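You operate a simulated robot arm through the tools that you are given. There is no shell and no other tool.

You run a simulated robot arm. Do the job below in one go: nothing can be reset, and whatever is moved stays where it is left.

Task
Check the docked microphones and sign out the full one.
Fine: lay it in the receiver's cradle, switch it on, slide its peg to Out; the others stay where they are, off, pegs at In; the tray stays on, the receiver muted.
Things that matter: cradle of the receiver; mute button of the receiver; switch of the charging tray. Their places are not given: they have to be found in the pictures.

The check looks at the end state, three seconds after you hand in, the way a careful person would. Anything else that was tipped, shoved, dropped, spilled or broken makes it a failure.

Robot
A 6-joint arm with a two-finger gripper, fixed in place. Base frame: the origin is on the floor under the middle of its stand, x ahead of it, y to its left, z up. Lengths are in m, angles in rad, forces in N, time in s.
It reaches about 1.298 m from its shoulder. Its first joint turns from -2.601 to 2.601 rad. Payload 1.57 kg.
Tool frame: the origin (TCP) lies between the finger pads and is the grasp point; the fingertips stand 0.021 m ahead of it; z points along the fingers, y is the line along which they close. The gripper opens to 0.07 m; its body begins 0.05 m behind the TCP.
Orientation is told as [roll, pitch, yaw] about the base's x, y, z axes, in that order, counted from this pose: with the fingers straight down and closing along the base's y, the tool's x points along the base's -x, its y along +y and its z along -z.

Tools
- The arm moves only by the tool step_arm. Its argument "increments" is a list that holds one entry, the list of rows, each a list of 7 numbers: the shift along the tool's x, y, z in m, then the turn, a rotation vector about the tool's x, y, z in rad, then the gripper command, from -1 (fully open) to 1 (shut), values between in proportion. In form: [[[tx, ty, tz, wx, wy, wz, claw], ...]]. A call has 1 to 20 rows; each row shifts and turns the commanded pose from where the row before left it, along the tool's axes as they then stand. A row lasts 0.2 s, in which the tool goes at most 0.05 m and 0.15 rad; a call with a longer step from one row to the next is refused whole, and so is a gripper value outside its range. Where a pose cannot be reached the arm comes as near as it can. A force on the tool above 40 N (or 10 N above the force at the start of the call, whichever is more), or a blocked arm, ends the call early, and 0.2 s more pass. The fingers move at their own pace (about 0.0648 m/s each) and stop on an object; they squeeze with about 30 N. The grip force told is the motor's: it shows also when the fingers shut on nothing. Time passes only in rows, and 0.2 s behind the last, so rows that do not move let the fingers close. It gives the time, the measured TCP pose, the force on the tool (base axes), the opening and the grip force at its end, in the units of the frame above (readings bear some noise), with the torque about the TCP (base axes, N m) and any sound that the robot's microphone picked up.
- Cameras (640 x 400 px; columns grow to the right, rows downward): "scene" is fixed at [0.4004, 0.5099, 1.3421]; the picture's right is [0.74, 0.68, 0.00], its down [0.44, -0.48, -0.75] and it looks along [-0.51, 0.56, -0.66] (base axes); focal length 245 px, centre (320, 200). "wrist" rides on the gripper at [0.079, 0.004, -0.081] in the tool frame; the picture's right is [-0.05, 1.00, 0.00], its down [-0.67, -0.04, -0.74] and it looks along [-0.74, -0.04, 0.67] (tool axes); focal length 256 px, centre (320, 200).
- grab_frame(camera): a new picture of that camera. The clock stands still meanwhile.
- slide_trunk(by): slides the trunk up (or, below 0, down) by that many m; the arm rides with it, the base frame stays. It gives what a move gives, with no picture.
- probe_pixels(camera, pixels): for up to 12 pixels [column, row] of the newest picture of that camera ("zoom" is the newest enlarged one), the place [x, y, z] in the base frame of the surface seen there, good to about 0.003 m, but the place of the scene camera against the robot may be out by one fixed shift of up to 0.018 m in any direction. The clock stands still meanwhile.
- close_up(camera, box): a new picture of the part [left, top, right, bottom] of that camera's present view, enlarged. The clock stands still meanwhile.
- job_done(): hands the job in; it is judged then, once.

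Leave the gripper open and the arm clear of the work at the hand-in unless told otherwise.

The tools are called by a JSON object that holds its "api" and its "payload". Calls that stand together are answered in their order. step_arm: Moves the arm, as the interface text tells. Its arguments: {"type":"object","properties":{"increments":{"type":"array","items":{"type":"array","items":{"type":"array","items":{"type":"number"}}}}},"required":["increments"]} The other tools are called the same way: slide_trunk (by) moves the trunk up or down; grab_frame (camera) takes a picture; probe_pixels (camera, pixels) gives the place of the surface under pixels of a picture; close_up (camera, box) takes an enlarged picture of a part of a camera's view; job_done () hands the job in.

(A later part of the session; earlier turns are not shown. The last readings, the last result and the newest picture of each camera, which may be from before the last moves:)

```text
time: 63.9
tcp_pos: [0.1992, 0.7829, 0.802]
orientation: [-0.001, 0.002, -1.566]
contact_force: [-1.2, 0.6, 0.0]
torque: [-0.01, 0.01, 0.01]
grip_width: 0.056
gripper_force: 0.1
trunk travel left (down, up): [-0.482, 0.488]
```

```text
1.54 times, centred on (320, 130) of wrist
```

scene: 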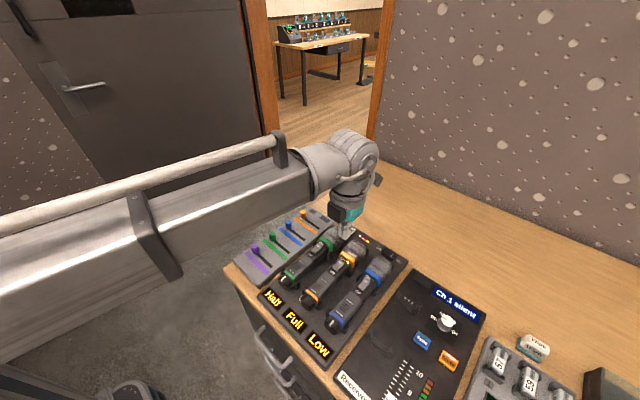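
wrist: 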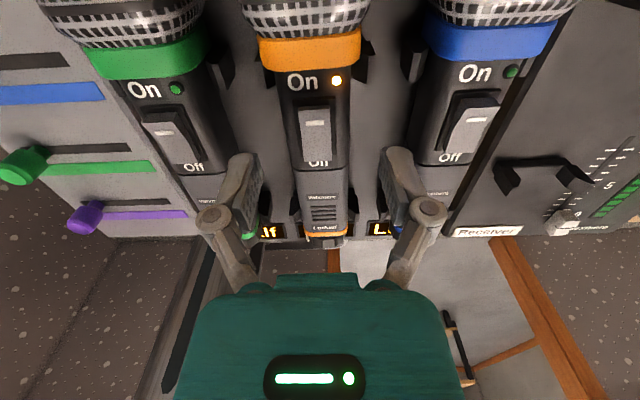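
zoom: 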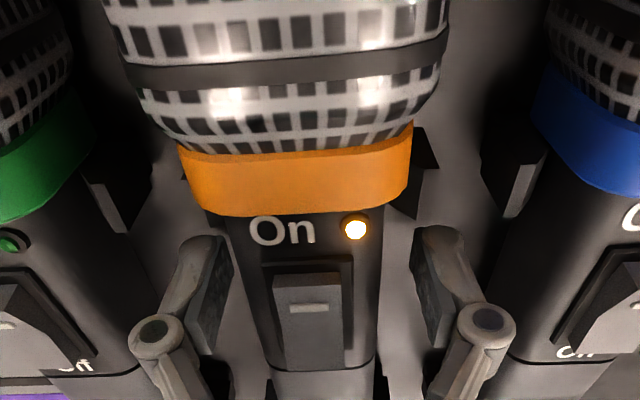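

Well placed around the neck. I close the fingers.

{"api": "step_arm", "payload": {"increments": [[[0, 0, 0, 0, 0, 0, 1], [0, 0, 0, 0, 0, 0, 1], [0, 0, 0, 0, 0, 0, 1], [0, 0, 0, 0, 0, 0, 1]]]}}

{"api": "close_up", "payload": {"camera": "wrist", "box": [180, 0, 460, 260]}}

```text
time: 64.9
tcp_pos: [0.1977, 0.7822, 0.8004]
orientation: [0.001, 0.002, -1.568]
contact_force: [-2.4, 1.8, 5.2]
torque: [-0.01, 0.06, 0.07]
grip_width: 0.0357
gripper_force: 30.6
trunk travel left (down, up): [-0.482, 0.488]
```

```text
1.54 times, centred on (320, 130) of wrist
```

zoom: 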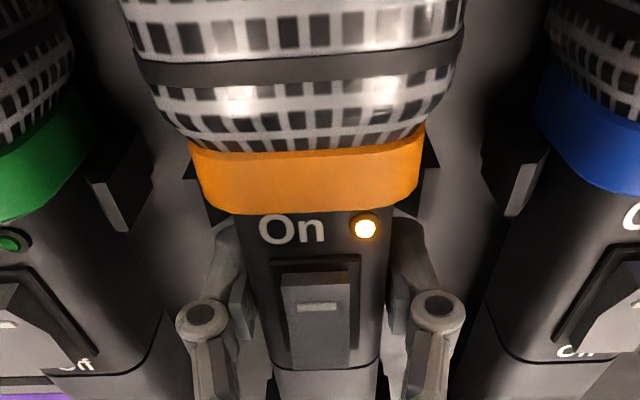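

Held at 0.0357 m with 30 N. Lift 0.02 m and check.

{"api": "slide_trunk", "payload": {"by": 0.02}}

{"api": "close_up", "payload": {"camera": "scene", "box": [270, 220, 410, 340]}}

{"api": "close_up", "payload": {"camera": "wrist", "box": [180, 0, 460, 260]}}

```text
time: 65.6
tcp_pos: [0.1979, 0.7823, 0.8213]
orientation: [0.0, 0.003, -1.567]
contact_force: [-0.3, 1.6, 8.4]
torque: [-0.57, 0.08, -0.04]
grip_width: 0.0358
gripper_force: 30.1
trunk travel left (down, up): [-0.502, 0.468]
```

```text
3.33 times, centred on (340, 280) of scene
```

zoom: 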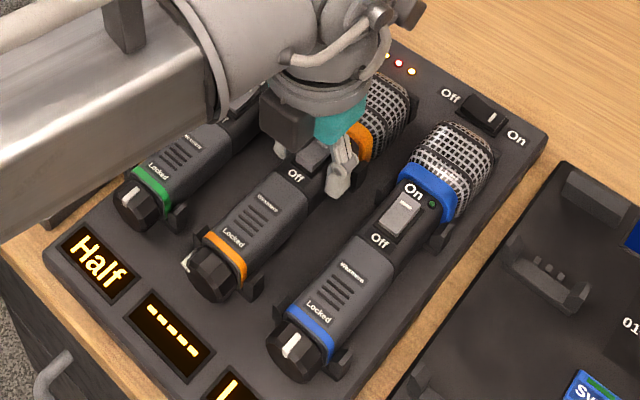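

```text
1.54 times, centred on (320, 130) of wrist
```

zoom: 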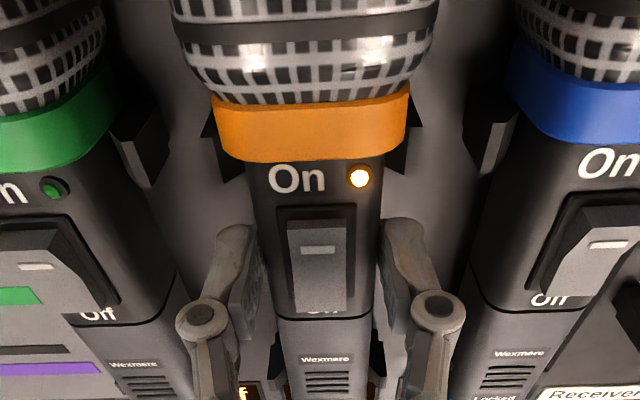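

Something is odd: the force reads +8.4 N and the head seems to have stayed lower while the middle display went to dashes. I'll look closely before going on.

{"api": "grab_frame", "payload": {"camera": "wrist"}}

{"api": "close_up", "payload": {"camera": "scene", "box": [295, 250, 375, 320]}}

{"api": "probe_pixels", "payload": {"camera": "wrist", "pixels": [[320, 90], [320, 120], [325, 165], [322, 205], [322, 235], [320, 20], [260, 85], [375, 85], [300, 180], [345, 180], [250, 170], [390, 170]]}}

```text
taken
```

wrist: 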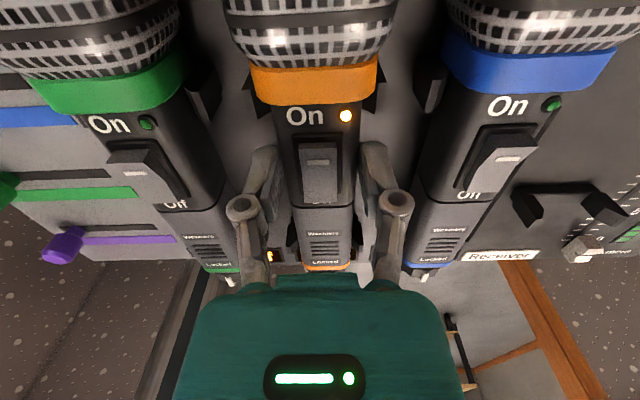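

```text
5.71 times, centred on (335, 285) of scene
```

zoom: 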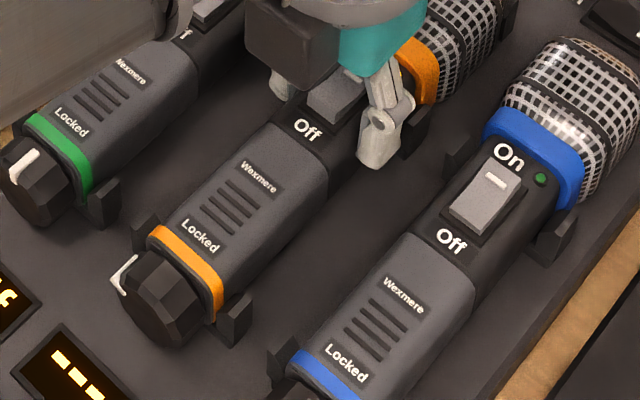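

```text
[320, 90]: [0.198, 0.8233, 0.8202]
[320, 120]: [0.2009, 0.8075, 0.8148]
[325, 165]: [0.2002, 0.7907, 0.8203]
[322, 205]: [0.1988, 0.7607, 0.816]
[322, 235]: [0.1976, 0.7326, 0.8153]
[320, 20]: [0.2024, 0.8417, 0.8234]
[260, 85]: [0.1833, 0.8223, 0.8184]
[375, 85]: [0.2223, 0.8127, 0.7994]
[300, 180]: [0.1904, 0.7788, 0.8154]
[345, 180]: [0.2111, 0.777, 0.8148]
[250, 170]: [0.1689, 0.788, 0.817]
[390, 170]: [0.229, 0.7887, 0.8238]
```

The probes show the mic still lying in its dock (handle top z≈0.815): the fingers slid up along the neck instead of lifting it. I'll open the fingers, go back down the 0.02 m, and look at how the mic is lying before a second try.

{"api": "step_arm", "payload": {"increments": [[[0, 0, 0, 0, 0, 0, -0.6], [0, 0, 0, 0, 0, 0, -0.6], [0, 0, 0, 0, 0, 0, -0.6]]]}}

{"api": "grab_frame", "payload": {"camera": "wrist"}}

{"api": "close_up", "payload": {"camera": "scene", "box": [270, 220, 410, 340]}}

```text
time: 66.4
tcp_pos: [0.199, 0.7827, 0.8202]
orientation: [0.001, 0.004, -1.567]
contact_force: [0.4, 0.3, -0.3]
torque: [0.03, 0.02, 0.01]
grip_width: 0.0561
gripper_force: 0.0
trunk travel left (down, up): [-0.502, 0.468]
```

```text
taken
```

wrist: 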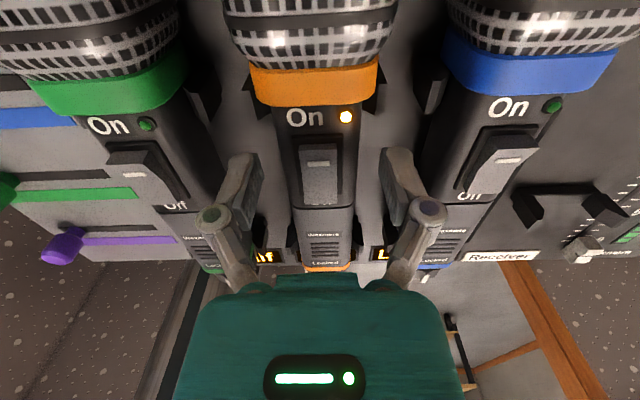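

```text
3.33 times, centred on (340, 280) of scene
```

zoom: 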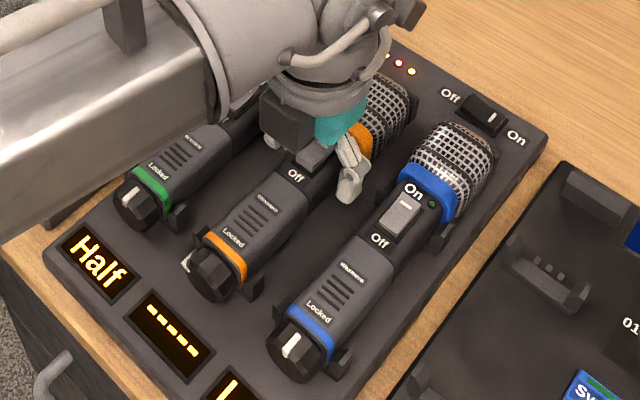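

Released: the mic lies unchanged in the dock. I'll lower to TCP z≈0.797 (tips 4 mm above the tray), grip again, and lift in very small steps, reading the force each time.

{"api": "slide_trunk", "payload": {"by": -0.0235}}

{"api": "step_arm", "payload": {"increments": [[[0, 0, 0, 0, 0, 0, 1], [0, 0, 0, 0, 0, 0, 1], [0, 0, 0, 0, 0, 0, 1], [0, 0, 0, 0, 0, 0, 1], [0, 0, 0, 0, 0, 0, 1]]]}}

{"api": "slide_trunk", "payload": {"by": 0.002}}

{"api": "slide_trunk", "payload": {"by": 0.002}}

```text
time: 67.1
tcp_pos: [0.1992, 0.7813, 0.7963]
orientation: [0.0, 0.001, -1.568]
contact_force: [0.1, -0.6, 1.1]
torque: [-0.03, -0.04, 0.01]
grip_width: 0.056
gripper_force: 0.1
trunk travel left (down, up): [-0.479, 0.491]
```

```text
time: 68.3
tcp_pos: [0.1994, 0.7811, 0.7969]
orientation: [0.0, 0.005, -1.566]
contact_force: [0.5, -0.5, 4.4]
torque: [-0.03, -0.01, -0.07]
grip_width: 0.0355
gripper_force: 30.0
trunk travel left (down, up): [-0.479, 0.491]
```

```text
time: 68.8
tcp_pos: [0.1997, 0.7818, 0.7997]
orientation: [-0.001, 0.001, -1.567]
contact_force: [0.3, 0.2, -0.6]
torque: [-0.04, 0.0, 0.0]
grip_width: 0.0355
gripper_force: 30.0
trunk travel left (down, up): [-0.481, 0.489]
```

```text
time: 69.3
tcp_pos: [0.1995, 0.7826, 0.8009]
orientation: [0.0, 0.004, -1.567]
contact_force: [0.3, 0.3, -3.3]
torque: [-0.04, 0.01, -0.02]
grip_width: 0.0354
gripper_force: 30.0
trunk travel left (down, up): [-0.483, 0.487]
```

Now the tool carries −3.3 N: the mic's weight is coming onto the fingers. Continue in small steps.

{"api": "slide_trunk", "payload": {"by": 0.002}}

{"api": "slide_trunk", "payload": {"by": 0.003}}

{"api": "grab_frame", "payload": {"camera": "wrist"}}

{"api": "probe_pixels", "payload": {"camera": "wrist", "pixels": [[320, 120], [320, 150], [320, 190], [322, 230], [322, 250], [300, 190], [345, 190], [320, 90], [320, 60], [320, 30], [240, 90], [410, 90]]}}

```text
time: 69.8
tcp_pos: [0.1985, 0.7826, 0.803]
orientation: [0.0, 0.003, -1.568]
contact_force: [-0.4, 0.2, -4.2]
torque: [0.0, -0.01, -0.01]
grip_width: 0.0353
gripper_force: 29.5
trunk travel left (down, up): [-0.485, 0.485]
```

```text
time: 70.4
tcp_pos: [0.1993, 0.7817, 0.8062]
orientation: [0.0, 0.003, -1.569]
contact_force: [-0.6, 0.5, -3.2]
torque: [-0.01, -0.03, 0.0]
grip_width: 0.0357
gripper_force: 30.0
trunk travel left (down, up): [-0.488, 0.482]
```

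```text
taken
```

wrist: 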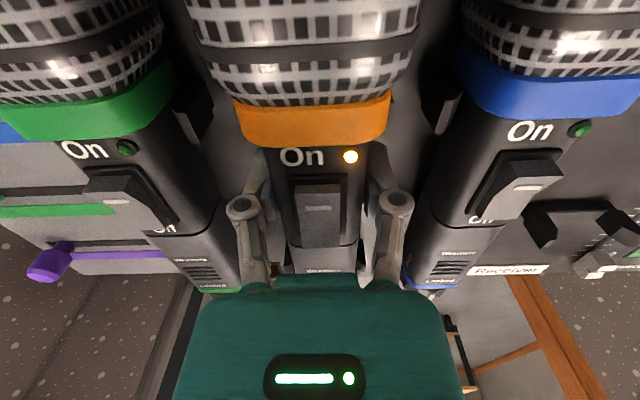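

```text
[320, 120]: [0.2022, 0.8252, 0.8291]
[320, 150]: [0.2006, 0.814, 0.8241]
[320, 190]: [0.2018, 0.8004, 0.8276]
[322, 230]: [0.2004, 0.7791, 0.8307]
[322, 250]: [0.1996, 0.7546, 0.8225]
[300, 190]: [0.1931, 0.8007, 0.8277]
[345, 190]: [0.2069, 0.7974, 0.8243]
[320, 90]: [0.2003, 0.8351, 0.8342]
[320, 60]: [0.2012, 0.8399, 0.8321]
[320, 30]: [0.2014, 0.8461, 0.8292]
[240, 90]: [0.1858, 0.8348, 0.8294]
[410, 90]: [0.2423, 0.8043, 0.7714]
```

The mic is now lifted by about 9 mm (neck at z≈0.824), weight about 3.7 N, no torque: well balanced. I continue slowly.

{"api": "slide_trunk", "payload": {"by": 0.004}}

{"api": "slide_trunk", "payload": {"by": 0.006}}

{"api": "slide_trunk", "payload": {"by": 0.008}}

{"api": "close_up", "payload": {"camera": "scene", "box": [270, 220, 410, 340]}}

```text
time: 70.9
tcp_pos: [0.1998, 0.7824, 0.8099]
orientation: [0.0, 0.002, -1.567]
contact_force: [0.2, -0.8, -3.2]
torque: [-0.03, 0.03, 0.03]
grip_width: 0.0355
gripper_force: 29.8
trunk travel left (down, up): [-0.492, 0.478]
```

```text
time: 71.4
tcp_pos: [0.1985, 0.7826, 0.8179]
orientation: [-0.003, 0.001, -1.568]
contact_force: [-0.3, 0.1, -3.3]
torque: [-0.02, -0.01, 0.01]
grip_width: 0.0357
gripper_force: 30.1
trunk travel left (down, up): [-0.498, 0.472]
```

```text
time: 72.0
tcp_pos: [0.199, 0.7823, 0.8242]
orientation: [-0.001, 0.002, -1.566]
contact_force: [0.8, 0.4, -3.8]
torque: [-0.02, -0.03, -0.02]
grip_width: 0.0356
gripper_force: 30.3
trunk travel left (down, up): [-0.506, 0.464]
```

```text
3.33 times, centred on (340, 280) of scene
```

zoom: 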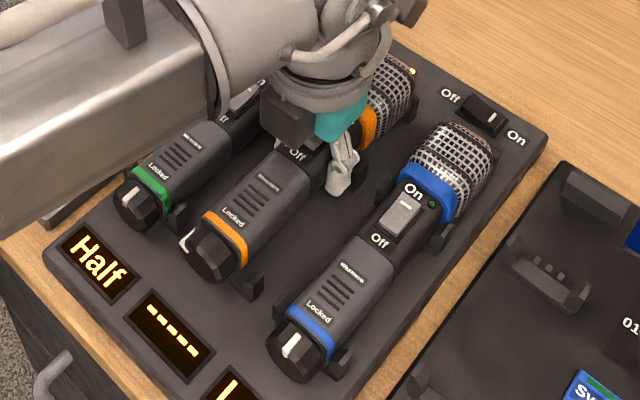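

The mic rises level with the hand. Continue lifting to about z = 0.90.

{"api": "slide_trunk", "payload": {"by": 0.012}}

{"api": "slide_trunk", "payload": {"by": 0.015}}

{"api": "slide_trunk", "payload": {"by": 0.015}}

{"api": "slide_trunk", "payload": {"by": 0.015}}

{"api": "slide_trunk", "payload": {"by": 0.015}}

{"api": "grab_frame", "payload": {"camera": "scene"}}

{"api": "grab_frame", "payload": {"camera": "wrist"}}

```text
time: 72.6
tcp_pos: [0.1997, 0.7824, 0.8358]
orientation: [-0.001, 0.002, -1.568]
contact_force: [0.6, -0.6, -4.0]
torque: [-0.01, 0.01, -0.01]
grip_width: 0.0356
gripper_force: 30.0
trunk travel left (down, up): [-0.518, 0.452]
```

```text
time: 73.2
tcp_pos: [0.1998, 0.783, 0.8505]
orientation: [0.0, 0.002, -1.566]
contact_force: [-0.3, 0.0, -4.0]
torque: [-0.05, 0.03, 0.03]
grip_width: 0.0357
gripper_force: 30.4
trunk travel left (down, up): [-0.533, 0.437]
```

```text
time: 73.9
tcp_pos: [0.1987, 0.7821, 0.8671]
orientation: [0.0, 0.003, -1.568]
contact_force: [0.0, -0.8, -3.4]
torque: [-0.03, 0.01, 0.0]
grip_width: 0.0356
gripper_force: 30.5
trunk travel left (down, up): [-0.548, 0.422]
```

```text
time: 74.5
tcp_pos: [0.2003, 0.7828, 0.8805]
orientation: [0.001, 0.001, -1.568]
contact_force: [-0.4, -0.6, -4.4]
torque: [-0.03, 0.01, 0.0]
grip_width: 0.0355
gripper_force: 29.1
trunk travel left (down, up): [-0.563, 0.407]
```

```text
time: 75.1
tcp_pos: [0.1984, 0.7826, 0.8962]
orientation: [0.001, 0.001, -1.567]
contact_force: [0.1, 0.1, -3.0]
torque: [-0.04, -0.01, -0.01]
grip_width: 0.0356
gripper_force: 30.3
trunk travel left (down, up): [-0.578, 0.392]
```

```text
taken
```

scene: 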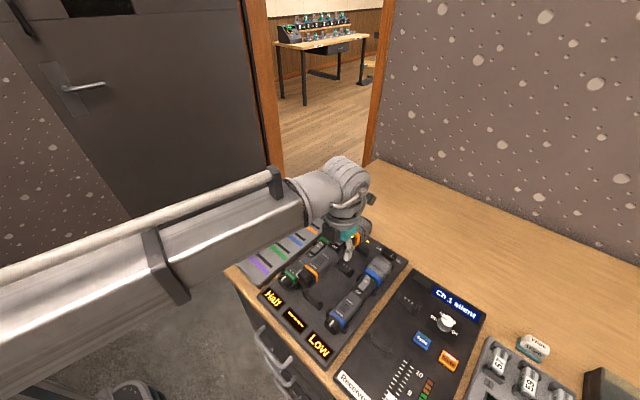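

```text
taken
```

wrist: 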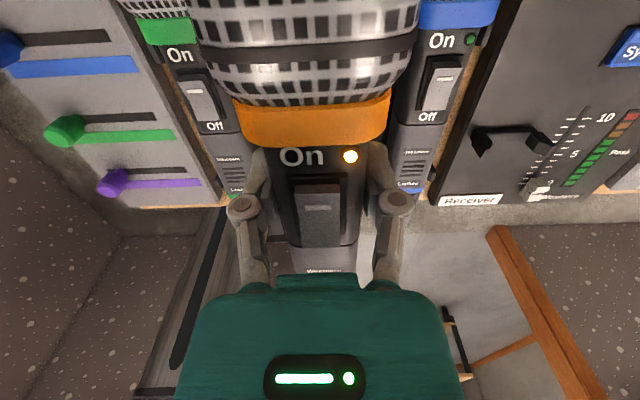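

The mic hangs clear (its lowest part at about z = 0.87, blue head top at 0.83). I move slowly toward the cradle: +0.164 in x and +0.027 in y.

{"api": "step_arm", "payload": {"increments": [[[0.001, 0.006, 0, 0, 0, 0, 1], [0.002, 0.012, 0, 0, 0, 0, 1], [0.0025, 0.016, 0, 0, 0, 0, 1], [0.003, 0.018, 0, 0, 0, 0, 1], [0.003, 0.018, 0, 0, 0, 0, 1], [0.003, 0.018, 0, 0, 0, 0, 1], [0.003, 0.018, 0, 0, 0, 0, 1], [0.003, 0.018, 0, 0, 0, 0, 1], [0.0025, 0.016, 0, 0, 0, 0, 1], [0.0025, 0.014, 0, 0, 0, 0, 1], [0.0015, 0.01, 0, 0, 0, 0, 1], [0, 0, 0, 0, 0, 0, 1]]]}}

{"api": "grab_frame", "payload": {"camera": "scene"}}

{"api": "grab_frame", "payload": {"camera": "wrist"}}

```text
time: 77.7
tcp_pos: [0.3631, 0.8112, 0.8961]
orientation: [-0.001, 0.002, -1.567]
contact_force: [0.1, 0.0, -3.7]
torque: [-0.02, 0.02, 0.01]
grip_width: 0.0357
gripper_force: 29.6
trunk travel left (down, up): [-0.578, 0.392]
```

```text
taken
```

scene: 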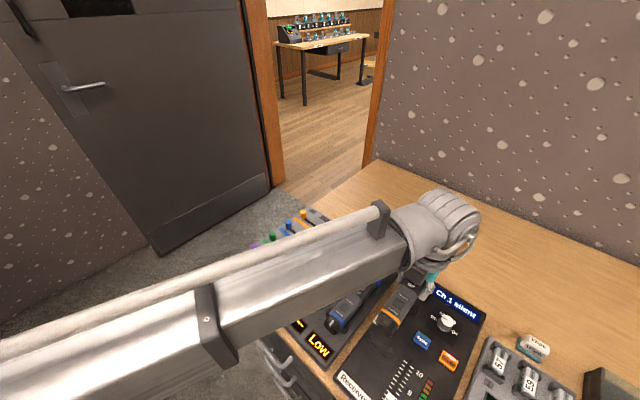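

```text
taken
```

wrist: 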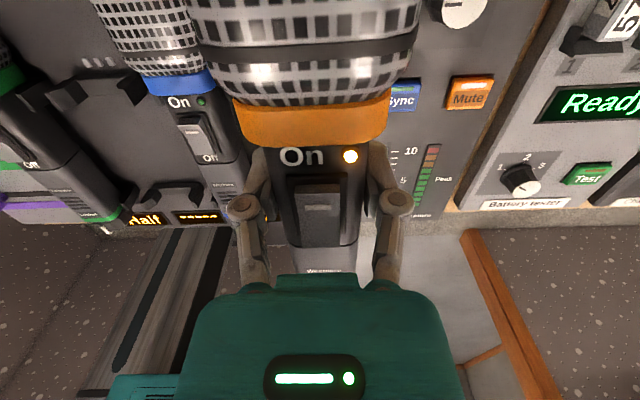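

From here the emptied dock is visible in the wrist picture at left: rest 2 near (95,90), rest 1 near (175,195). I'll enlarge and probe it to get the exact dock→cradle offset.

{"api": "close_up", "payload": {"camera": "wrist", "box": [30, 40, 240, 230]}}

{"api": "probe_pixels", "payload": {"camera": "zoom", "pixels": [[110, 130], [200, 100], [320, 150], [300, 130], [160, 150], [400, 300], [450, 310], [500, 295], [420, 330], [530, 310], [230, 90], [240, 130]]}}

```text
2.11 times, centred on (135, 135) of wrist
```

zoom: 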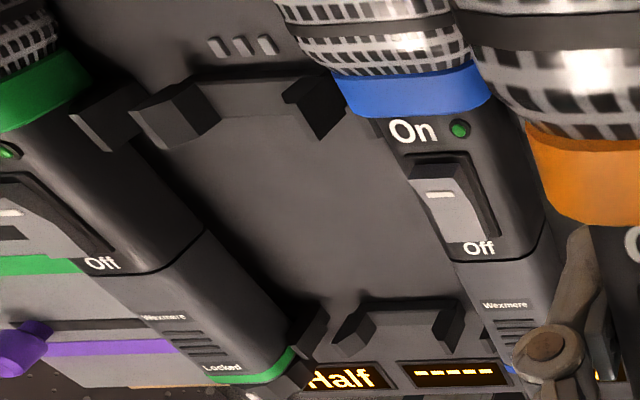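

```text
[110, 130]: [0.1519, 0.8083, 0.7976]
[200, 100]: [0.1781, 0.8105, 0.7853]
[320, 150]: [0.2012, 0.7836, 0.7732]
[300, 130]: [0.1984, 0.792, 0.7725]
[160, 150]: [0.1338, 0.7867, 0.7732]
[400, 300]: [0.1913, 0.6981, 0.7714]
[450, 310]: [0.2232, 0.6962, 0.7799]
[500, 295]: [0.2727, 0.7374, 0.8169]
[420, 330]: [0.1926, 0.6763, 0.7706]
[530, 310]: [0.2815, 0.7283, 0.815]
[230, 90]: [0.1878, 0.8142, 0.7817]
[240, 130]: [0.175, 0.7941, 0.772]
```

I'll look at the mic over the cradle in the scene camera, enlarged.

{"api": "close_up", "payload": {"camera": "scene", "box": [350, 240, 470, 340]}}

{"api": "close_up", "payload": {"camera": "wrist", "box": [180, 0, 460, 280]}}

```text
4.00 times, centred on (410, 290) of scene
```

zoom: 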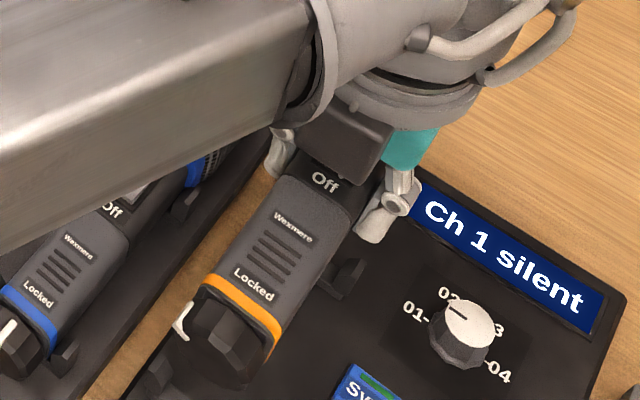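

```text
1.43 times, centred on (320, 140) of wrist
```

zoom: 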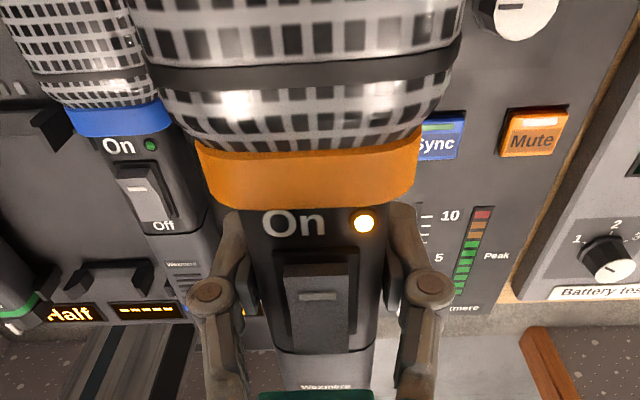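

I'll shift −0.003 in y and lower the trunk in steps to TCP z≈0.84, then check the alignment with the rests.

{"api": "step_arm", "payload": {"increments": [[[-0.003, 0.0005, 0, 0, 0, 0, 1], [0, 0, 0, 0, 0, 0, 1]]]}}

{"api": "slide_trunk", "payload": {"by": -0.02}}

{"api": "slide_trunk", "payload": {"by": -0.02}}

{"api": "slide_trunk", "payload": {"by": -0.015}}

{"api": "close_up", "payload": {"camera": "scene", "box": [360, 260, 450, 340]}}

{"api": "close_up", "payload": {"camera": "wrist", "box": [180, 0, 460, 280]}}

```text
time: 78.3
tcp_pos: [0.3648, 0.8082, 0.8955]
orientation: [0.0, 0.001, -1.567]
contact_force: [-0.6, 0.4, -3.8]
torque: [-0.05, -0.02, 0.01]
grip_width: 0.0357
gripper_force: 30.0
trunk travel left (down, up): [-0.578, 0.392]
```

```text
time: 79.0
tcp_pos: [0.3638, 0.8064, 0.8762]
orientation: [-0.001, 0.001, -1.568]
contact_force: [-0.3, -0.6, -3.0]
torque: [-0.04, 0.0, -0.02]
grip_width: 0.0359
gripper_force: 29.2
trunk travel left (down, up): [-0.558, 0.412]
```

```text
time: 79.7
tcp_pos: [0.3644, 0.8074, 0.8559]
orientation: [0.0, 0.001, -1.568]
contact_force: [-0.3, 0.0, -3.2]
torque: [-0.02, 0.0, 0.0]
grip_width: 0.0357
gripper_force: 29.9
trunk travel left (down, up): [-0.538, 0.432]
```

```text
time: 80.3
tcp_pos: [0.3633, 0.8063, 0.8421]
orientation: [-0.001, 0.003, -1.568]
contact_force: [-0.3, 0.0, -3.8]
torque: [-0.06, -0.01, -0.03]
grip_width: 0.0357
gripper_force: 29.7
trunk travel left (down, up): [-0.523, 0.447]
```

```text
5.00 times, centred on (405, 300) of scene
```

zoom: 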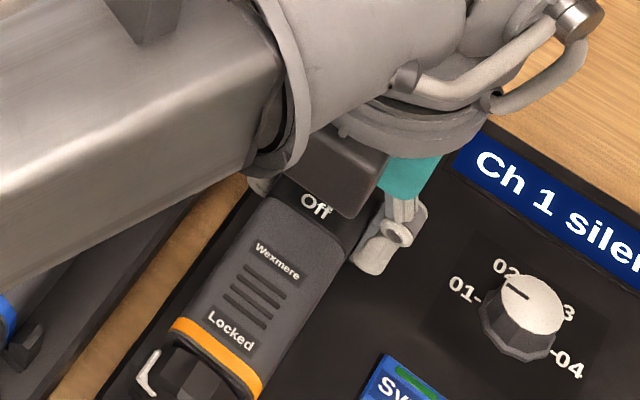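

```text
1.43 times, centred on (320, 140) of wrist
```

zoom: 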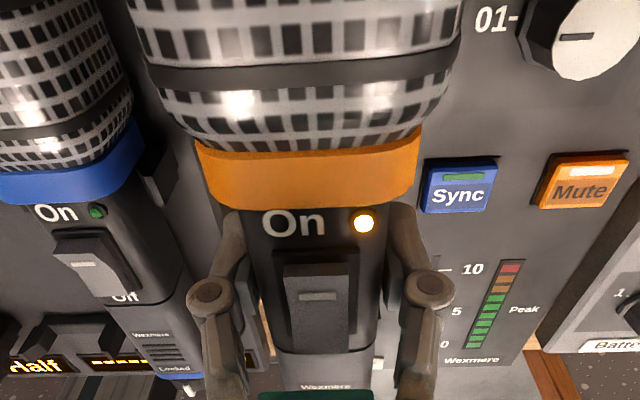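

Position is (0.3639, 0.807) on average, which matches the dock→cradle offset. I lower further in small steps, watching for side forces.

{"api": "slide_trunk", "payload": {"by": -0.014}}

{"api": "slide_trunk", "payload": {"by": -0.008}}

{"api": "slide_trunk", "payload": {"by": -0.005}}

{"api": "slide_trunk", "payload": {"by": -0.005}}

```text
time: 80.9
tcp_pos: [0.3631, 0.8072, 0.8271]
orientation: [0.0, 0.002, -1.567]
contact_force: [0.0, -0.1, -3.0]
torque: [-0.03, -0.02, 0.0]
grip_width: 0.0355
gripper_force: 29.8
trunk travel left (down, up): [-0.509, 0.461]
```

```text
time: 81.5
tcp_pos: [0.3644, 0.8076, 0.8194]
orientation: [0.0, 0.002, -1.567]
contact_force: [-0.6, 0.2, -3.7]
torque: [-0.01, 0.0, 0.03]
grip_width: 0.0356
gripper_force: 30.4
trunk travel left (down, up): [-0.501, 0.469]
```

```text
time: 82.0
tcp_pos: [0.3639, 0.8071, 0.8145]
orientation: [0.0, 0.001, -1.567]
contact_force: [0.6, 0.2, -3.6]
torque: [-0.01, -0.01, -0.02]
grip_width: 0.0357
gripper_force: 29.5
trunk travel left (down, up): [-0.496, 0.474]
```

```text
time: 82.6
tcp_pos: [0.3645, 0.8065, 0.8092]
orientation: [0.001, 0.003, -1.566]
contact_force: [0.5, -0.5, -3.5]
torque: [-0.01, 0.01, 0.0]
grip_width: 0.0358
gripper_force: 30.1
trunk travel left (down, up): [-0.491, 0.479]
```

No side force: the mic is now between the side arms. Continue in 3–4 mm steps until the weight comes off.

{"api": "slide_trunk", "payload": {"by": -0.005}}

{"api": "slide_trunk", "payload": {"by": -0.003}}

{"api": "slide_trunk", "payload": {"by": -0.002}}

```text
time: 83.1
tcp_pos: [0.3636, 0.8078, 0.8044]
orientation: [-0.001, 0.003, -1.567]
contact_force: [-0.2, -0.3, -4.5]
torque: [-0.01, 0.0, -0.04]
grip_width: 0.0356
gripper_force: 29.9
trunk travel left (down, up): [-0.486, 0.484]
```

```text
time: 83.6
tcp_pos: [0.3636, 0.8083, 0.8]
orientation: [-0.001, 0.002, -1.568]
contact_force: [-0.8, 0.0, -3.5]
torque: [-0.02, 0.03, -0.05]
grip_width: 0.0358
gripper_force: 30.3
trunk travel left (down, up): [-0.483, 0.487]
```

```text
time: 84.2
tcp_pos: [0.3633, 0.8073, 0.7996]
orientation: [-0.001, 0.003, -1.567]
contact_force: [1.0, -0.1, -3.5]
torque: [-0.03, -0.01, 0.01]
grip_width: 0.0358
gripper_force: 29.9
trunk travel left (down, up): [-0.481, 0.489]
```

Still carrying the full weight; at the dock the weight came on at trunk −0.481. 1 mm steps.

{"api": "slide_trunk", "payload": {"by": -0.001}}

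{"api": "slide_trunk", "payload": {"by": -0.001}}

{"api": "slide_trunk", "payload": {"by": -0.001}}

```text
time: 84.7
tcp_pos: [0.3652, 0.807, 0.798]
orientation: [0.0, 0.002, -1.566]
contact_force: [-0.4, 0.0, -4.1]
torque: [0.01, 0.01, 0.02]
grip_width: 0.0358
gripper_force: 29.9
trunk travel left (down, up): [-0.48, 0.49]
```

```text
time: 85.2
tcp_pos: [0.364, 0.8085, 0.7973]
orientation: [-0.001, 0.004, -1.567]
contact_force: [2.2, 1.6, 5.6]
torque: [0.25, 0.02, -0.08]
grip_width: 0.0356
gripper_force: 30.0
trunk travel left (down, up): [-0.479, 0.491]
```

```text
time: 85.7
tcp_pos: [0.3636, 0.8071, 0.7968]
orientation: [0.002, 0.007, -1.567]
contact_force: [4.1, 8.7, 20.5]
torque: [-0.22, -0.08, 0.17]
grip_width: 0.0355
gripper_force: 30.5
trunk travel left (down, up): [-0.478, 0.492]
```

It's seated (force turned to +20 N). I back up 1 mm to relieve, then open the fingers to 0.056.

{"api": "slide_trunk", "payload": {"by": 0.001}}

{"api": "step_arm", "payload": {"increments": [[[0, 0, 0, 0, 0, 0, -0.6], [0, 0, 0, 0, 0, 0, -0.6], [0, 0, 0, 0, 0, 0, -0.6]]]}}

{"api": "close_up", "payload": {"camera": "wrist", "box": [180, 0, 460, 280]}}

```text
time: 86.2
tcp_pos: [0.3633, 0.8068, 0.7982]
orientation: [0.0, 0.005, -1.568]
contact_force: [1.6, 2.4, 7.4]
torque: [0.37, -0.17, -0.01]
grip_width: 0.0357
gripper_force: 30.1
trunk travel left (down, up): [-0.479, 0.491]
```

```text
time: 87.0
tcp_pos: [0.3633, 0.8071, 0.7969]
orientation: [0.001, 0.002, -1.567]
contact_force: [-0.2, 0.2, 0.1]
torque: [-0.05, -0.01, -0.01]
grip_width: 0.056
gripper_force: 0.0
trunk travel left (down, up): [-0.479, 0.491]
```

```text
1.43 times, centred on (320, 140) of wrist
```

zoom: 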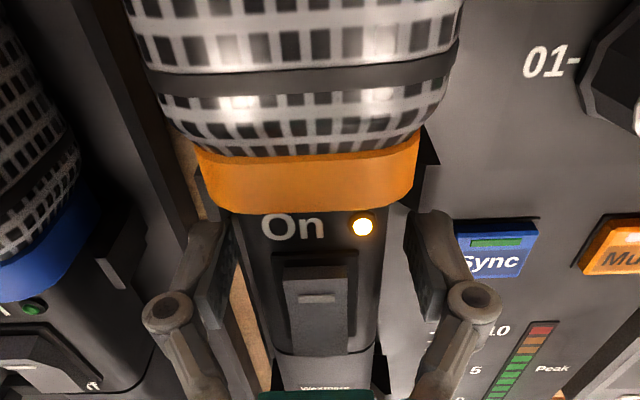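

The mic is released in the cradle, LED still amber. I raise the hand: first 1 cm, then 0.12 m.

{"api": "slide_trunk", "payload": {"by": 0.01}}

{"api": "slide_trunk", "payload": {"by": 0.13}}

{"api": "grab_frame", "payload": {"camera": "wrist"}}

{"api": "grab_frame", "payload": {"camera": "scene"}}

```text
time: 87.6
tcp_pos: [0.3638, 0.8082, 0.8062]
orientation: [0.0, 0.002, -1.566]
contact_force: [0.4, 0.2, 0.1]
torque: [0.01, 0.02, 0.03]
grip_width: 0.0559
gripper_force: 0.0
trunk travel left (down, up): [-0.489, 0.481]
```

```text
time: 89.2
tcp_pos: [0.3635, 0.8079, 0.9374]
orientation: [0.0, 0.002, -1.567]
contact_force: [-0.2, 0.6, -0.9]
torque: [0.01, 0.0, 0.0]
grip_width: 0.0561
gripper_force: 0.1
trunk travel left (down, up): [-0.619, 0.351]
```

```text
taken
```

wrist: 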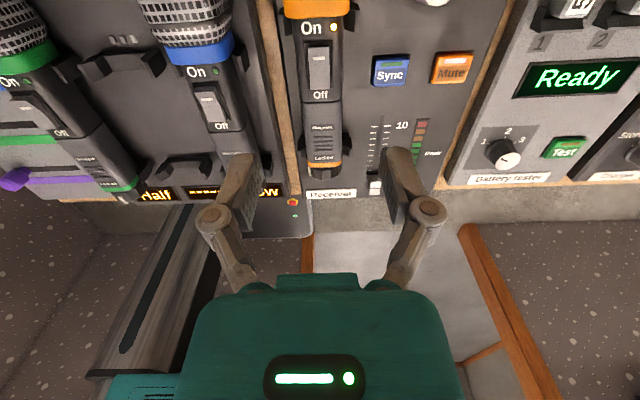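

```text
taken
```

scene: 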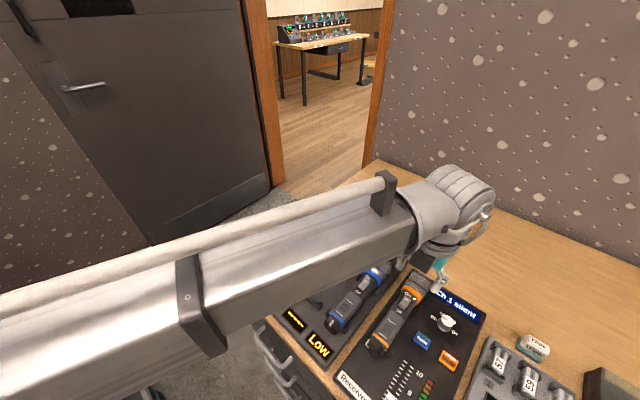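

The mic lies in the cradle. I'll enlarge the cradle and the receiver's buttons to check seating and the Mute light.

{"api": "close_up", "payload": {"camera": "wrist", "box": [270, 0, 490, 200]}}

{"api": "close_up", "payload": {"camera": "scene", "box": [360, 260, 490, 380]}}

```text
2.00 times, centred on (380, 100) of wrist
```

zoom: 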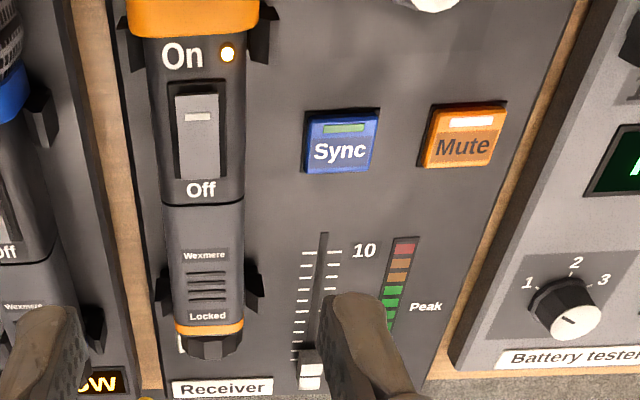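

```text
3.33 times, centred on (425, 320) of scene
```

zoom: 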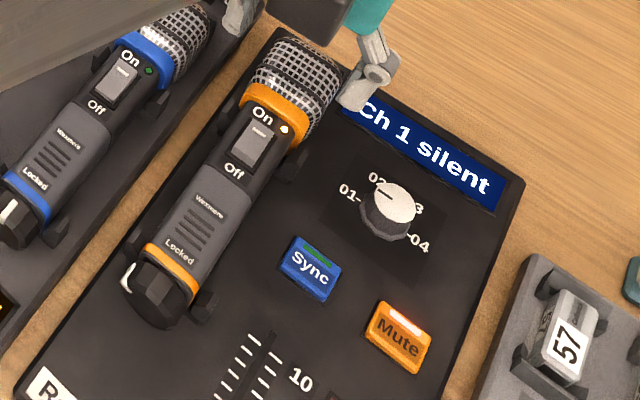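

The mic lies well in both rests; Mute is still lit, display "Ch 1 silent", mic LED amber (on). Next the orange peg. I move over to (−0.012, 0.868) at this height to look at it.

{"api": "step_arm", "payload": {"increments": [[[0.0, -0.0376, 0, 0, 0, 0, -0.6], [0.0, -0.0376, 0, 0, 0, 0, -0.6], [0.0, -0.0376, 0, 0, 0, 0, -0.6], [0.0, -0.0376, 0, 0, 0, 0, -0.6], [0.0, -0.0376, 0, 0, 0, 0, -0.6], [0.0, -0.0376, 0, 0, 0, 0, -0.6], [0.0, -0.0376, 0, 0, 0, 0, -0.6], [0.0, -0.0376, 0, 0, 0, 0, -0.6], [0.02, -0.0376, 0, 0, 0, 0, -0.6], [0.02, -0.0376, 0, 0, 0, 0, -0.6], [0.02, 0, 0, 0, 0, 0, -0.6], [0, 0, 0, 0, 0, 0, -0.6]]]}}

{"api": "grab_frame", "payload": {"camera": "wrist"}}

{"api": "grab_frame", "payload": {"camera": "scene"}}

```text
time: 91.8
tcp_pos: [0.1115, 0.8573, 0.9374]
orientation: [-0.013, 0.007, -1.513]
contact_force: [-0.3, -0.2, 0.3]
torque: [-0.02, -0.02, -0.01]
grip_width: 0.056
gripper_force: 0.0
out of reach, approached as far as the arm can: row 6, 7, 8, 9, 10
trunk travel left (down, up): [-0.619, 0.351]
```

```text
taken
```

wrist: 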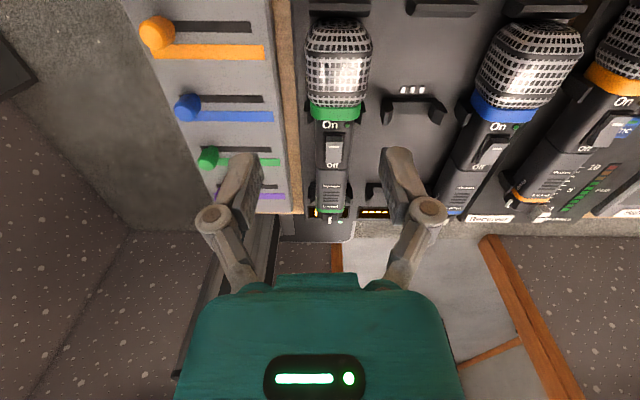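

```text
taken
```

scene: 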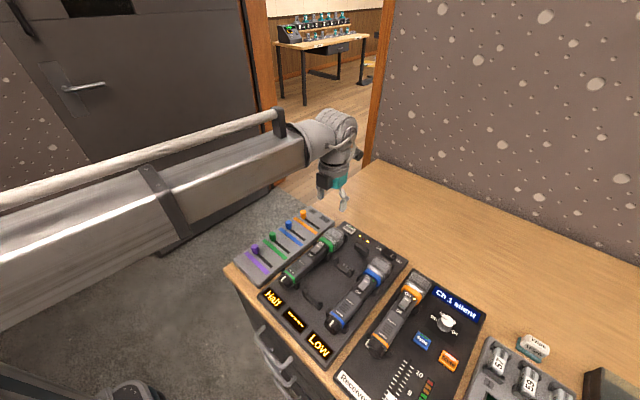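

At this yaw the wrist reaches a joint limit near x = 0.11. I'll turn the tool to yaw 0 (closing along y, +90°) here, which also suits gripping the peg sideways and sliding it along x.

{"api": "step_arm", "payload": {"increments": [[[0, 0.02, 0, 0, 0, 0, -0.2], [0, 0, 0, 0, 0, -0.15, -0.2], [0, 0, 0, 0, 0, -0.15, -0.2], [0, 0, 0, 0, 0, -0.15, -0.2], [0, 0, 0, 0, 0, -0.15, -0.2], [0, 0, 0, 0, 0, -0.15, -0.2], [0, 0, 0, 0, 0, -0.15, -0.2], [0, 0, 0, 0, 0, -0.15, -0.2], [0, 0, 0, 0, 0, -0.15, -0.2], [0, 0, 0, 0, 0, -0.15, -0.2], [0, 0, 0, 0, 0, -0.15, -0.2], [0, 0, 0, 0, 0, 0, -0.2]]]}}

```text
time: 94.3
tcp_pos: [0.131, 0.8588, 0.9372]
orientation: [0.004, 0.012, -0.015]
contact_force: [0.3, 0.6, -0.4]
torque: [0.01, 0.01, 0.01]
grip_width: 0.0418
gripper_force: 0.1
trunk travel left (down, up): [-0.619, 0.351]
```

Now yaw ≈ 0. Small correction and move to x≈−0.10 first? No: go to (−0.03, 0.867), watching for reach limits.

{"api": "step_arm", "payload": {"increments": [[[0, 0.004, 0, 0, -0.012, -0.015, -0.2], [0.036, 0.004, 0, 0, 0, 0, -0.2], [0.036, 0, 0, 0, 0, 0, -0.2], [0.036, 0, 0, 0, 0, 0, -0.2], [0.036, 0, 0, 0, 0, 0, -0.2], [0, 0, 0, 0, 0, 0, -0.2]]]}}

{"api": "grab_frame", "payload": {"camera": "wrist"}}

{"api": "close_up", "payload": {"camera": "scene", "box": [230, 180, 350, 280]}}

```text
time: 95.8
tcp_pos: [-0.0124, 0.8657, 0.937]
orientation: [0.002, -0.001, -0.002]
contact_force: [-0.2, 0.4, 0.6]
torque: [-0.02, 0.03, 0.02]
grip_width: 0.042
gripper_force: 0.1
trunk travel left (down, up): [-0.619, 0.351]
```

```text
taken
```

wrist: 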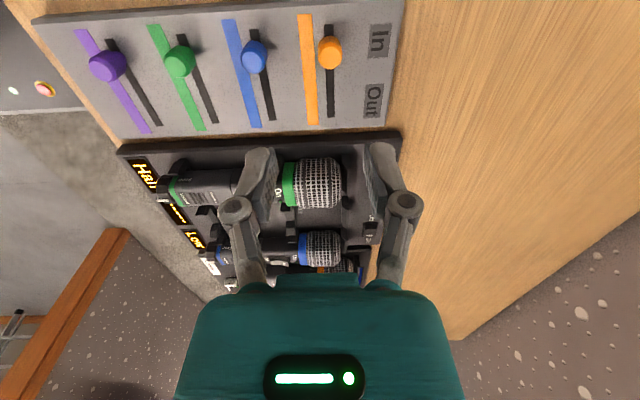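

```text
4.00 times, centred on (290, 230) of scene
```

zoom: 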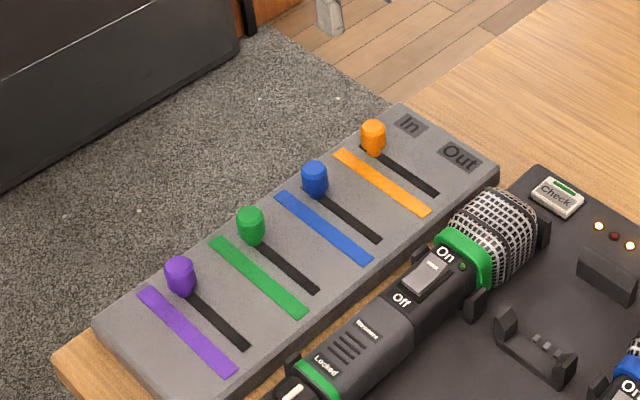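

The orange peg is at wrist (329,53), its slot running down to (331,117). I'll enlarge and probe.

{"api": "close_up", "payload": {"camera": "wrist", "box": [280, 10, 400, 130]}}

{"api": "probe_pixels", "payload": {"camera": "zoom", "pixels": [[283, 150], [283, 110], [250, 130], [318, 130], [283, 185], [290, 230], [290, 300], [290, 350], [290, 365], [260, 300], [330, 300], [220, 250]]}}

```text
3.33 times, centred on (340, 70) of wrist
```

zoom: 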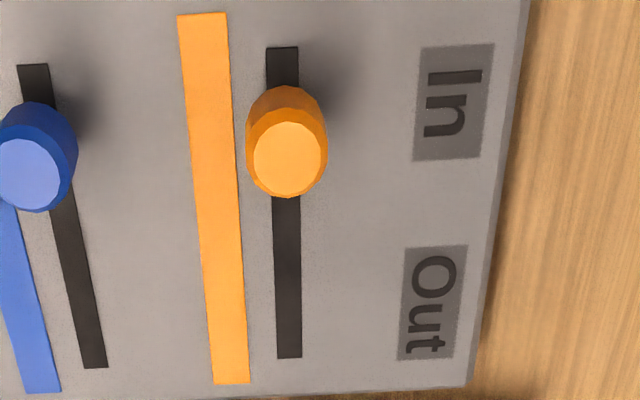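

```text
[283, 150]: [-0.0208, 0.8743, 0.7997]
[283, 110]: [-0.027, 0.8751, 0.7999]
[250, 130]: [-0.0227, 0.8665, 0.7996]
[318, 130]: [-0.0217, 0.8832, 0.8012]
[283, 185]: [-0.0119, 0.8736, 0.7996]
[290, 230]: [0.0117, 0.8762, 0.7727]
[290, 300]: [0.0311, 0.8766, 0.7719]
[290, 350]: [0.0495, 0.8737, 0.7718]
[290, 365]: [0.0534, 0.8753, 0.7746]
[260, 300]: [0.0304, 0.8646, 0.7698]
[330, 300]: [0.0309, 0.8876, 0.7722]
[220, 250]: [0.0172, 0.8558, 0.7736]
```

{"api": "probe_pixels", "payload": {"camera": "zoom", "pixels": [[283, 52], [283, 65], [283, 80], [283, 90], [283, 100], [283, 196], [283, 130], [283, 165], [265, 150], [300, 150], [255, 170], [310, 170]]}}

```text
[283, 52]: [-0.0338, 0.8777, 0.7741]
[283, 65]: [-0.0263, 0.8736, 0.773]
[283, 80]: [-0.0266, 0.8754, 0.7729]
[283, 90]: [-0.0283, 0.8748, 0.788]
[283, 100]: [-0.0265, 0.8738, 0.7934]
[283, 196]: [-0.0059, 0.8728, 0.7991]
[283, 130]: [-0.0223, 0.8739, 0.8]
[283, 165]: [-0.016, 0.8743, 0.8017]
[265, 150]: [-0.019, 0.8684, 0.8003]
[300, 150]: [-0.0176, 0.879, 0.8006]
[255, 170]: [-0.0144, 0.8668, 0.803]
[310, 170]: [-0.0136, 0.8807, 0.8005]
```

The peg's centre is (−0.0165, 0.8745), top z≈0.80; the slot runs from x≈−0.034 to 0.0515. I'll centre over the peg (opening 0.042) and lower 0.11.

{"api": "step_arm", "payload": {"increments": [[[0.004, 0.009, 0, 0, 0, 0, -0.2], [0, 0, 0, 0, 0, 0, -0.2]]]}}

{"api": "slide_trunk", "payload": {"by": -0.1}}

{"api": "grab_frame", "payload": {"camera": "wrist"}}

{"api": "close_up", "payload": {"camera": "scene", "box": [250, 170, 370, 270]}}

```text
time: 96.3
tcp_pos: [-0.0162, 0.8751, 0.9372]
orientation: [0.004, -0.001, -0.002]
contact_force: [-0.3, 0.5, 0.5]
torque: [-0.02, 0.01, 0.0]
grip_width: 0.0421
gripper_force: 0.2
trunk travel left (down, up): [-0.619, 0.351]
```

```text
time: 97.7
tcp_pos: [-0.0164, 0.8747, 0.8378]
orientation: [0.005, 0.0, -0.002]
contact_force: [0.0, -0.3, -0.5]
torque: [-0.02, 0.03, 0.01]
grip_width: 0.0423
gripper_force: 0.1
trunk travel left (down, up): [-0.519, 0.451]
```

```text
taken
```

wrist: 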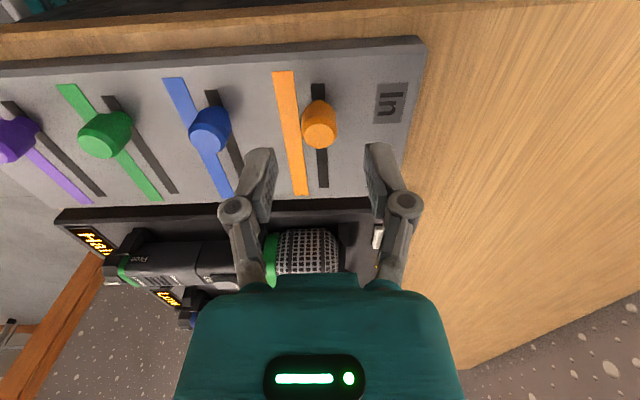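

```text
4.00 times, centred on (310, 220) of scene
```

zoom: 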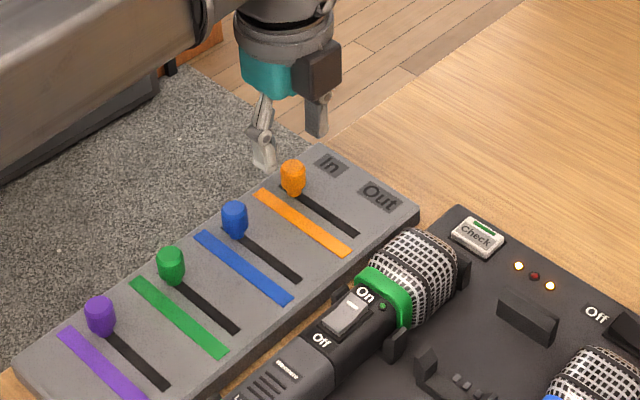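

Re-probing the peg from nearer to confirm the centring: pixels around (319,122).

{"api": "probe_pixels", "payload": {"camera": "wrist", "pixels": [[319, 118], [319, 132], [319, 144], [306, 125], [333, 125], [319, 105], [322, 170], [322, 184], [318, 90], [215, 125], [260, 165], [380, 165]]}}

```text
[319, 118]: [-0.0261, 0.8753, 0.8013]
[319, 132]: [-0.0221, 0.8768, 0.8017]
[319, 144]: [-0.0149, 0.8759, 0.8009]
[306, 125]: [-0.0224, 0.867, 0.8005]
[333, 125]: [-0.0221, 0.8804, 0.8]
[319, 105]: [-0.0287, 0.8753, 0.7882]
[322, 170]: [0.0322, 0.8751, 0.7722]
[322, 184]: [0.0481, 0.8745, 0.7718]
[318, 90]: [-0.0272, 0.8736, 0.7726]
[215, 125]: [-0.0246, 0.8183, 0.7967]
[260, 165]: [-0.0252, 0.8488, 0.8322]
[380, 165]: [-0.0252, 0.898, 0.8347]
```

The peg's top centre is about x = −0.0195. I shift 2.5 mm and lower 0.038 to TCP z≈0.80 (tips 7 mm above the board).

{"api": "step_arm", "payload": {"increments": [[[0.0025, 0, 0, 0, 0, 0, -0.2], [0, 0, 0, 0, 0, 0, -0.2]]]}}

{"api": "slide_trunk", "payload": {"by": -0.037}}

{"api": "grab_frame", "payload": {"camera": "wrist"}}

```text
time: 98.3
tcp_pos: [-0.0188, 0.8754, 0.8374]
orientation: [0.003, 0.0, 0.0]
contact_force: [-0.8, 0.0, -0.4]
torque: [-0.01, 0.0, 0.0]
grip_width: 0.0423
gripper_force: 0.0
trunk travel left (down, up): [-0.519, 0.451]
```

```text
time: 99.1
tcp_pos: [-0.0195, 0.8741, 0.8008]
orientation: [0.005, 0.0, -0.002]
contact_force: [0.9, -0.6, 1.1]
torque: [0.0, 0.0, -0.01]
grip_width: 0.042
gripper_force: 0.0
trunk travel left (down, up): [-0.482, 0.488]
```

```text
taken
```

wrist: 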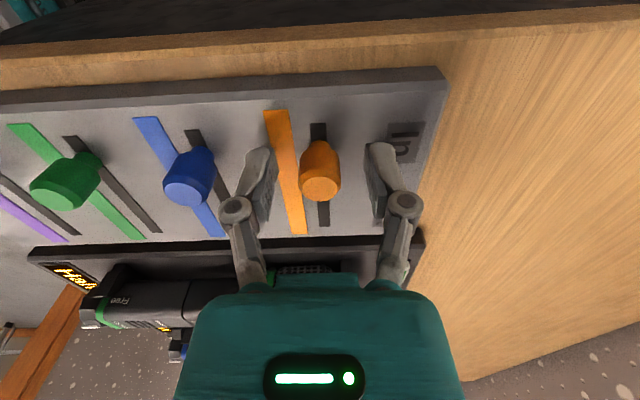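

The peg stands between the fingers. I close on it.

{"api": "step_arm", "payload": {"increments": [[[0, 0, 0, 0, 0, 0, 1], [0, 0, 0, 0, 0, 0, 1], [0, 0, 0, 0, 0, 0, 1]]]}}

{"api": "close_up", "payload": {"camera": "wrist", "box": [230, 90, 430, 250]}}

```text
time: 99.9
tcp_pos: [-0.0193, 0.8745, 0.8004]
orientation: [0.004, 0.001, -0.001]
contact_force: [0.4, -3.0, 1.1]
torque: [-0.1, -0.03, 0.01]
grip_width: 0.0191
gripper_force: 31.7
trunk travel left (down, up): [-0.482, 0.488]
```

```text
2.50 times, centred on (330, 170) of wrist
```

zoom: 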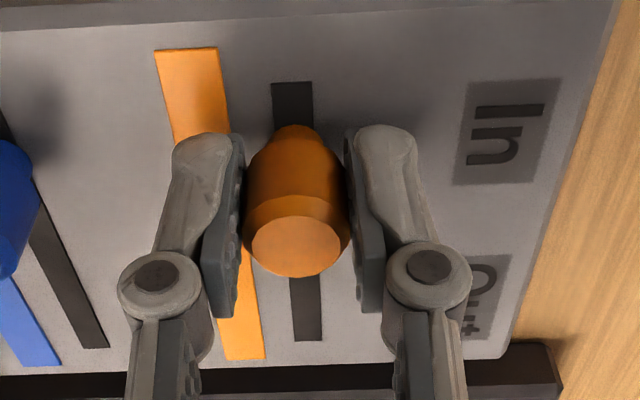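

Peg gripped (0.0191 m). Slide toward Out: +x = tool −x, 0.04 m in 6 mm rows first.

{"api": "step_arm", "payload": {"increments": [[[-0.004, 0, 0, 0, 0, 0, 1], [-0.006, 0, 0, 0, 0, 0, 1], [-0.006, 0, 0, 0, 0, 0, 1], [-0.006, 0, 0, 0, 0, 0, 1], [-0.006, 0, 0, 0, 0, 0, 1], [-0.006, 0, 0, 0, 0, 0, 1], [-0.006, 0, 0, 0, 0, 0, 1], [0, 0, 0, 0, 0, 0, 1]]]}}

{"api": "close_up", "payload": {"camera": "wrist", "box": [230, 50, 430, 250]}}

{"api": "close_up", "payload": {"camera": "scene", "box": [250, 170, 370, 270]}}

```text
time: 101.7
tcp_pos: [0.0206, 0.8748, 0.8008]
orientation: [0.005, 0.0, -0.001]
contact_force: [-0.2, -4.8, -0.5]
torque: [-0.09, 0.06, -0.03]
grip_width: 0.019
gripper_force: 32.2
trunk travel left (down, up): [-0.482, 0.488]
```

```text
2.00 times, centred on (330, 150) of wrist
```

zoom: 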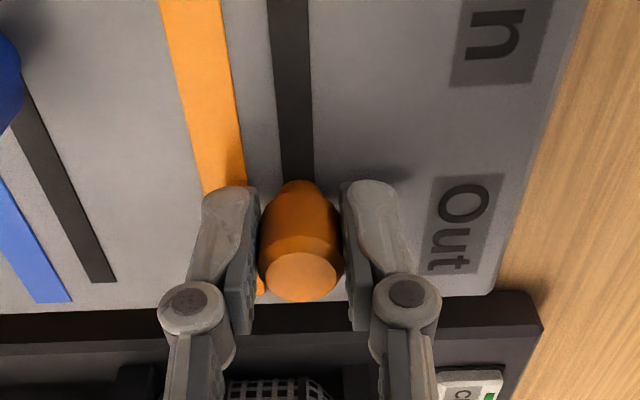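

```text
4.00 times, centred on (310, 220) of scene
```

zoom: 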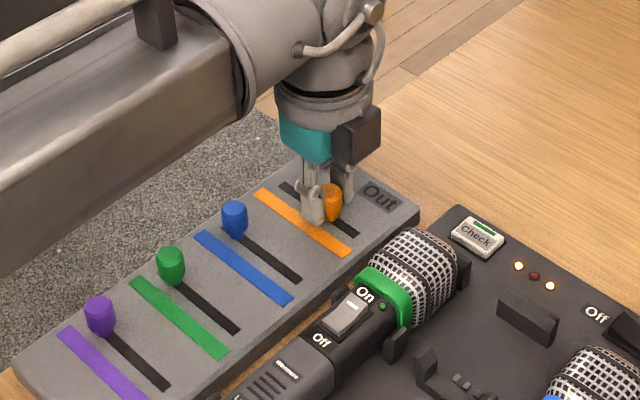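

The peg moves freely; some slot remains. Continue +0.012.

{"api": "step_arm", "payload": {"increments": [[[-0.004, 0, 0, 0, 0, 0, 1], [-0.004, 0, 0, 0, 0, 0, 1], [-0.004, 0, 0, 0, 0, 0, 1], [0, 0, 0, 0, 0, 0, 1]]]}}

{"api": "close_up", "payload": {"camera": "scene", "box": [280, 190, 350, 250]}}

```text
time: 102.7
tcp_pos: [0.0327, 0.8735, 0.8012]
orientation: [0.003, 0.0, -0.002]
contact_force: [-0.4, -8.9, -3.1]
torque: [-0.15, 0.08, 0.0]
grip_width: 0.0187
gripper_force: 32.4
trunk travel left (down, up): [-0.482, 0.488]
```

```text
6.67 times, centred on (315, 220) of scene
```

zoom: 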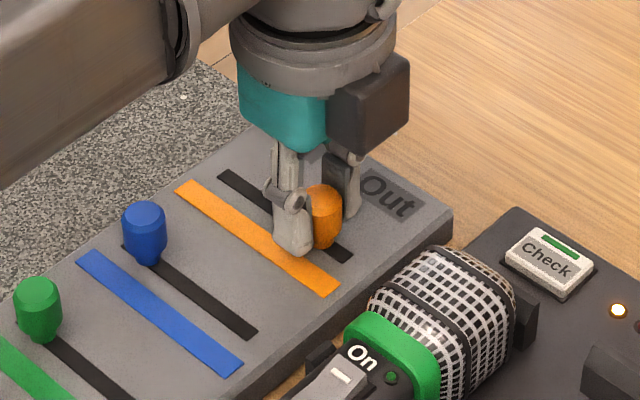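

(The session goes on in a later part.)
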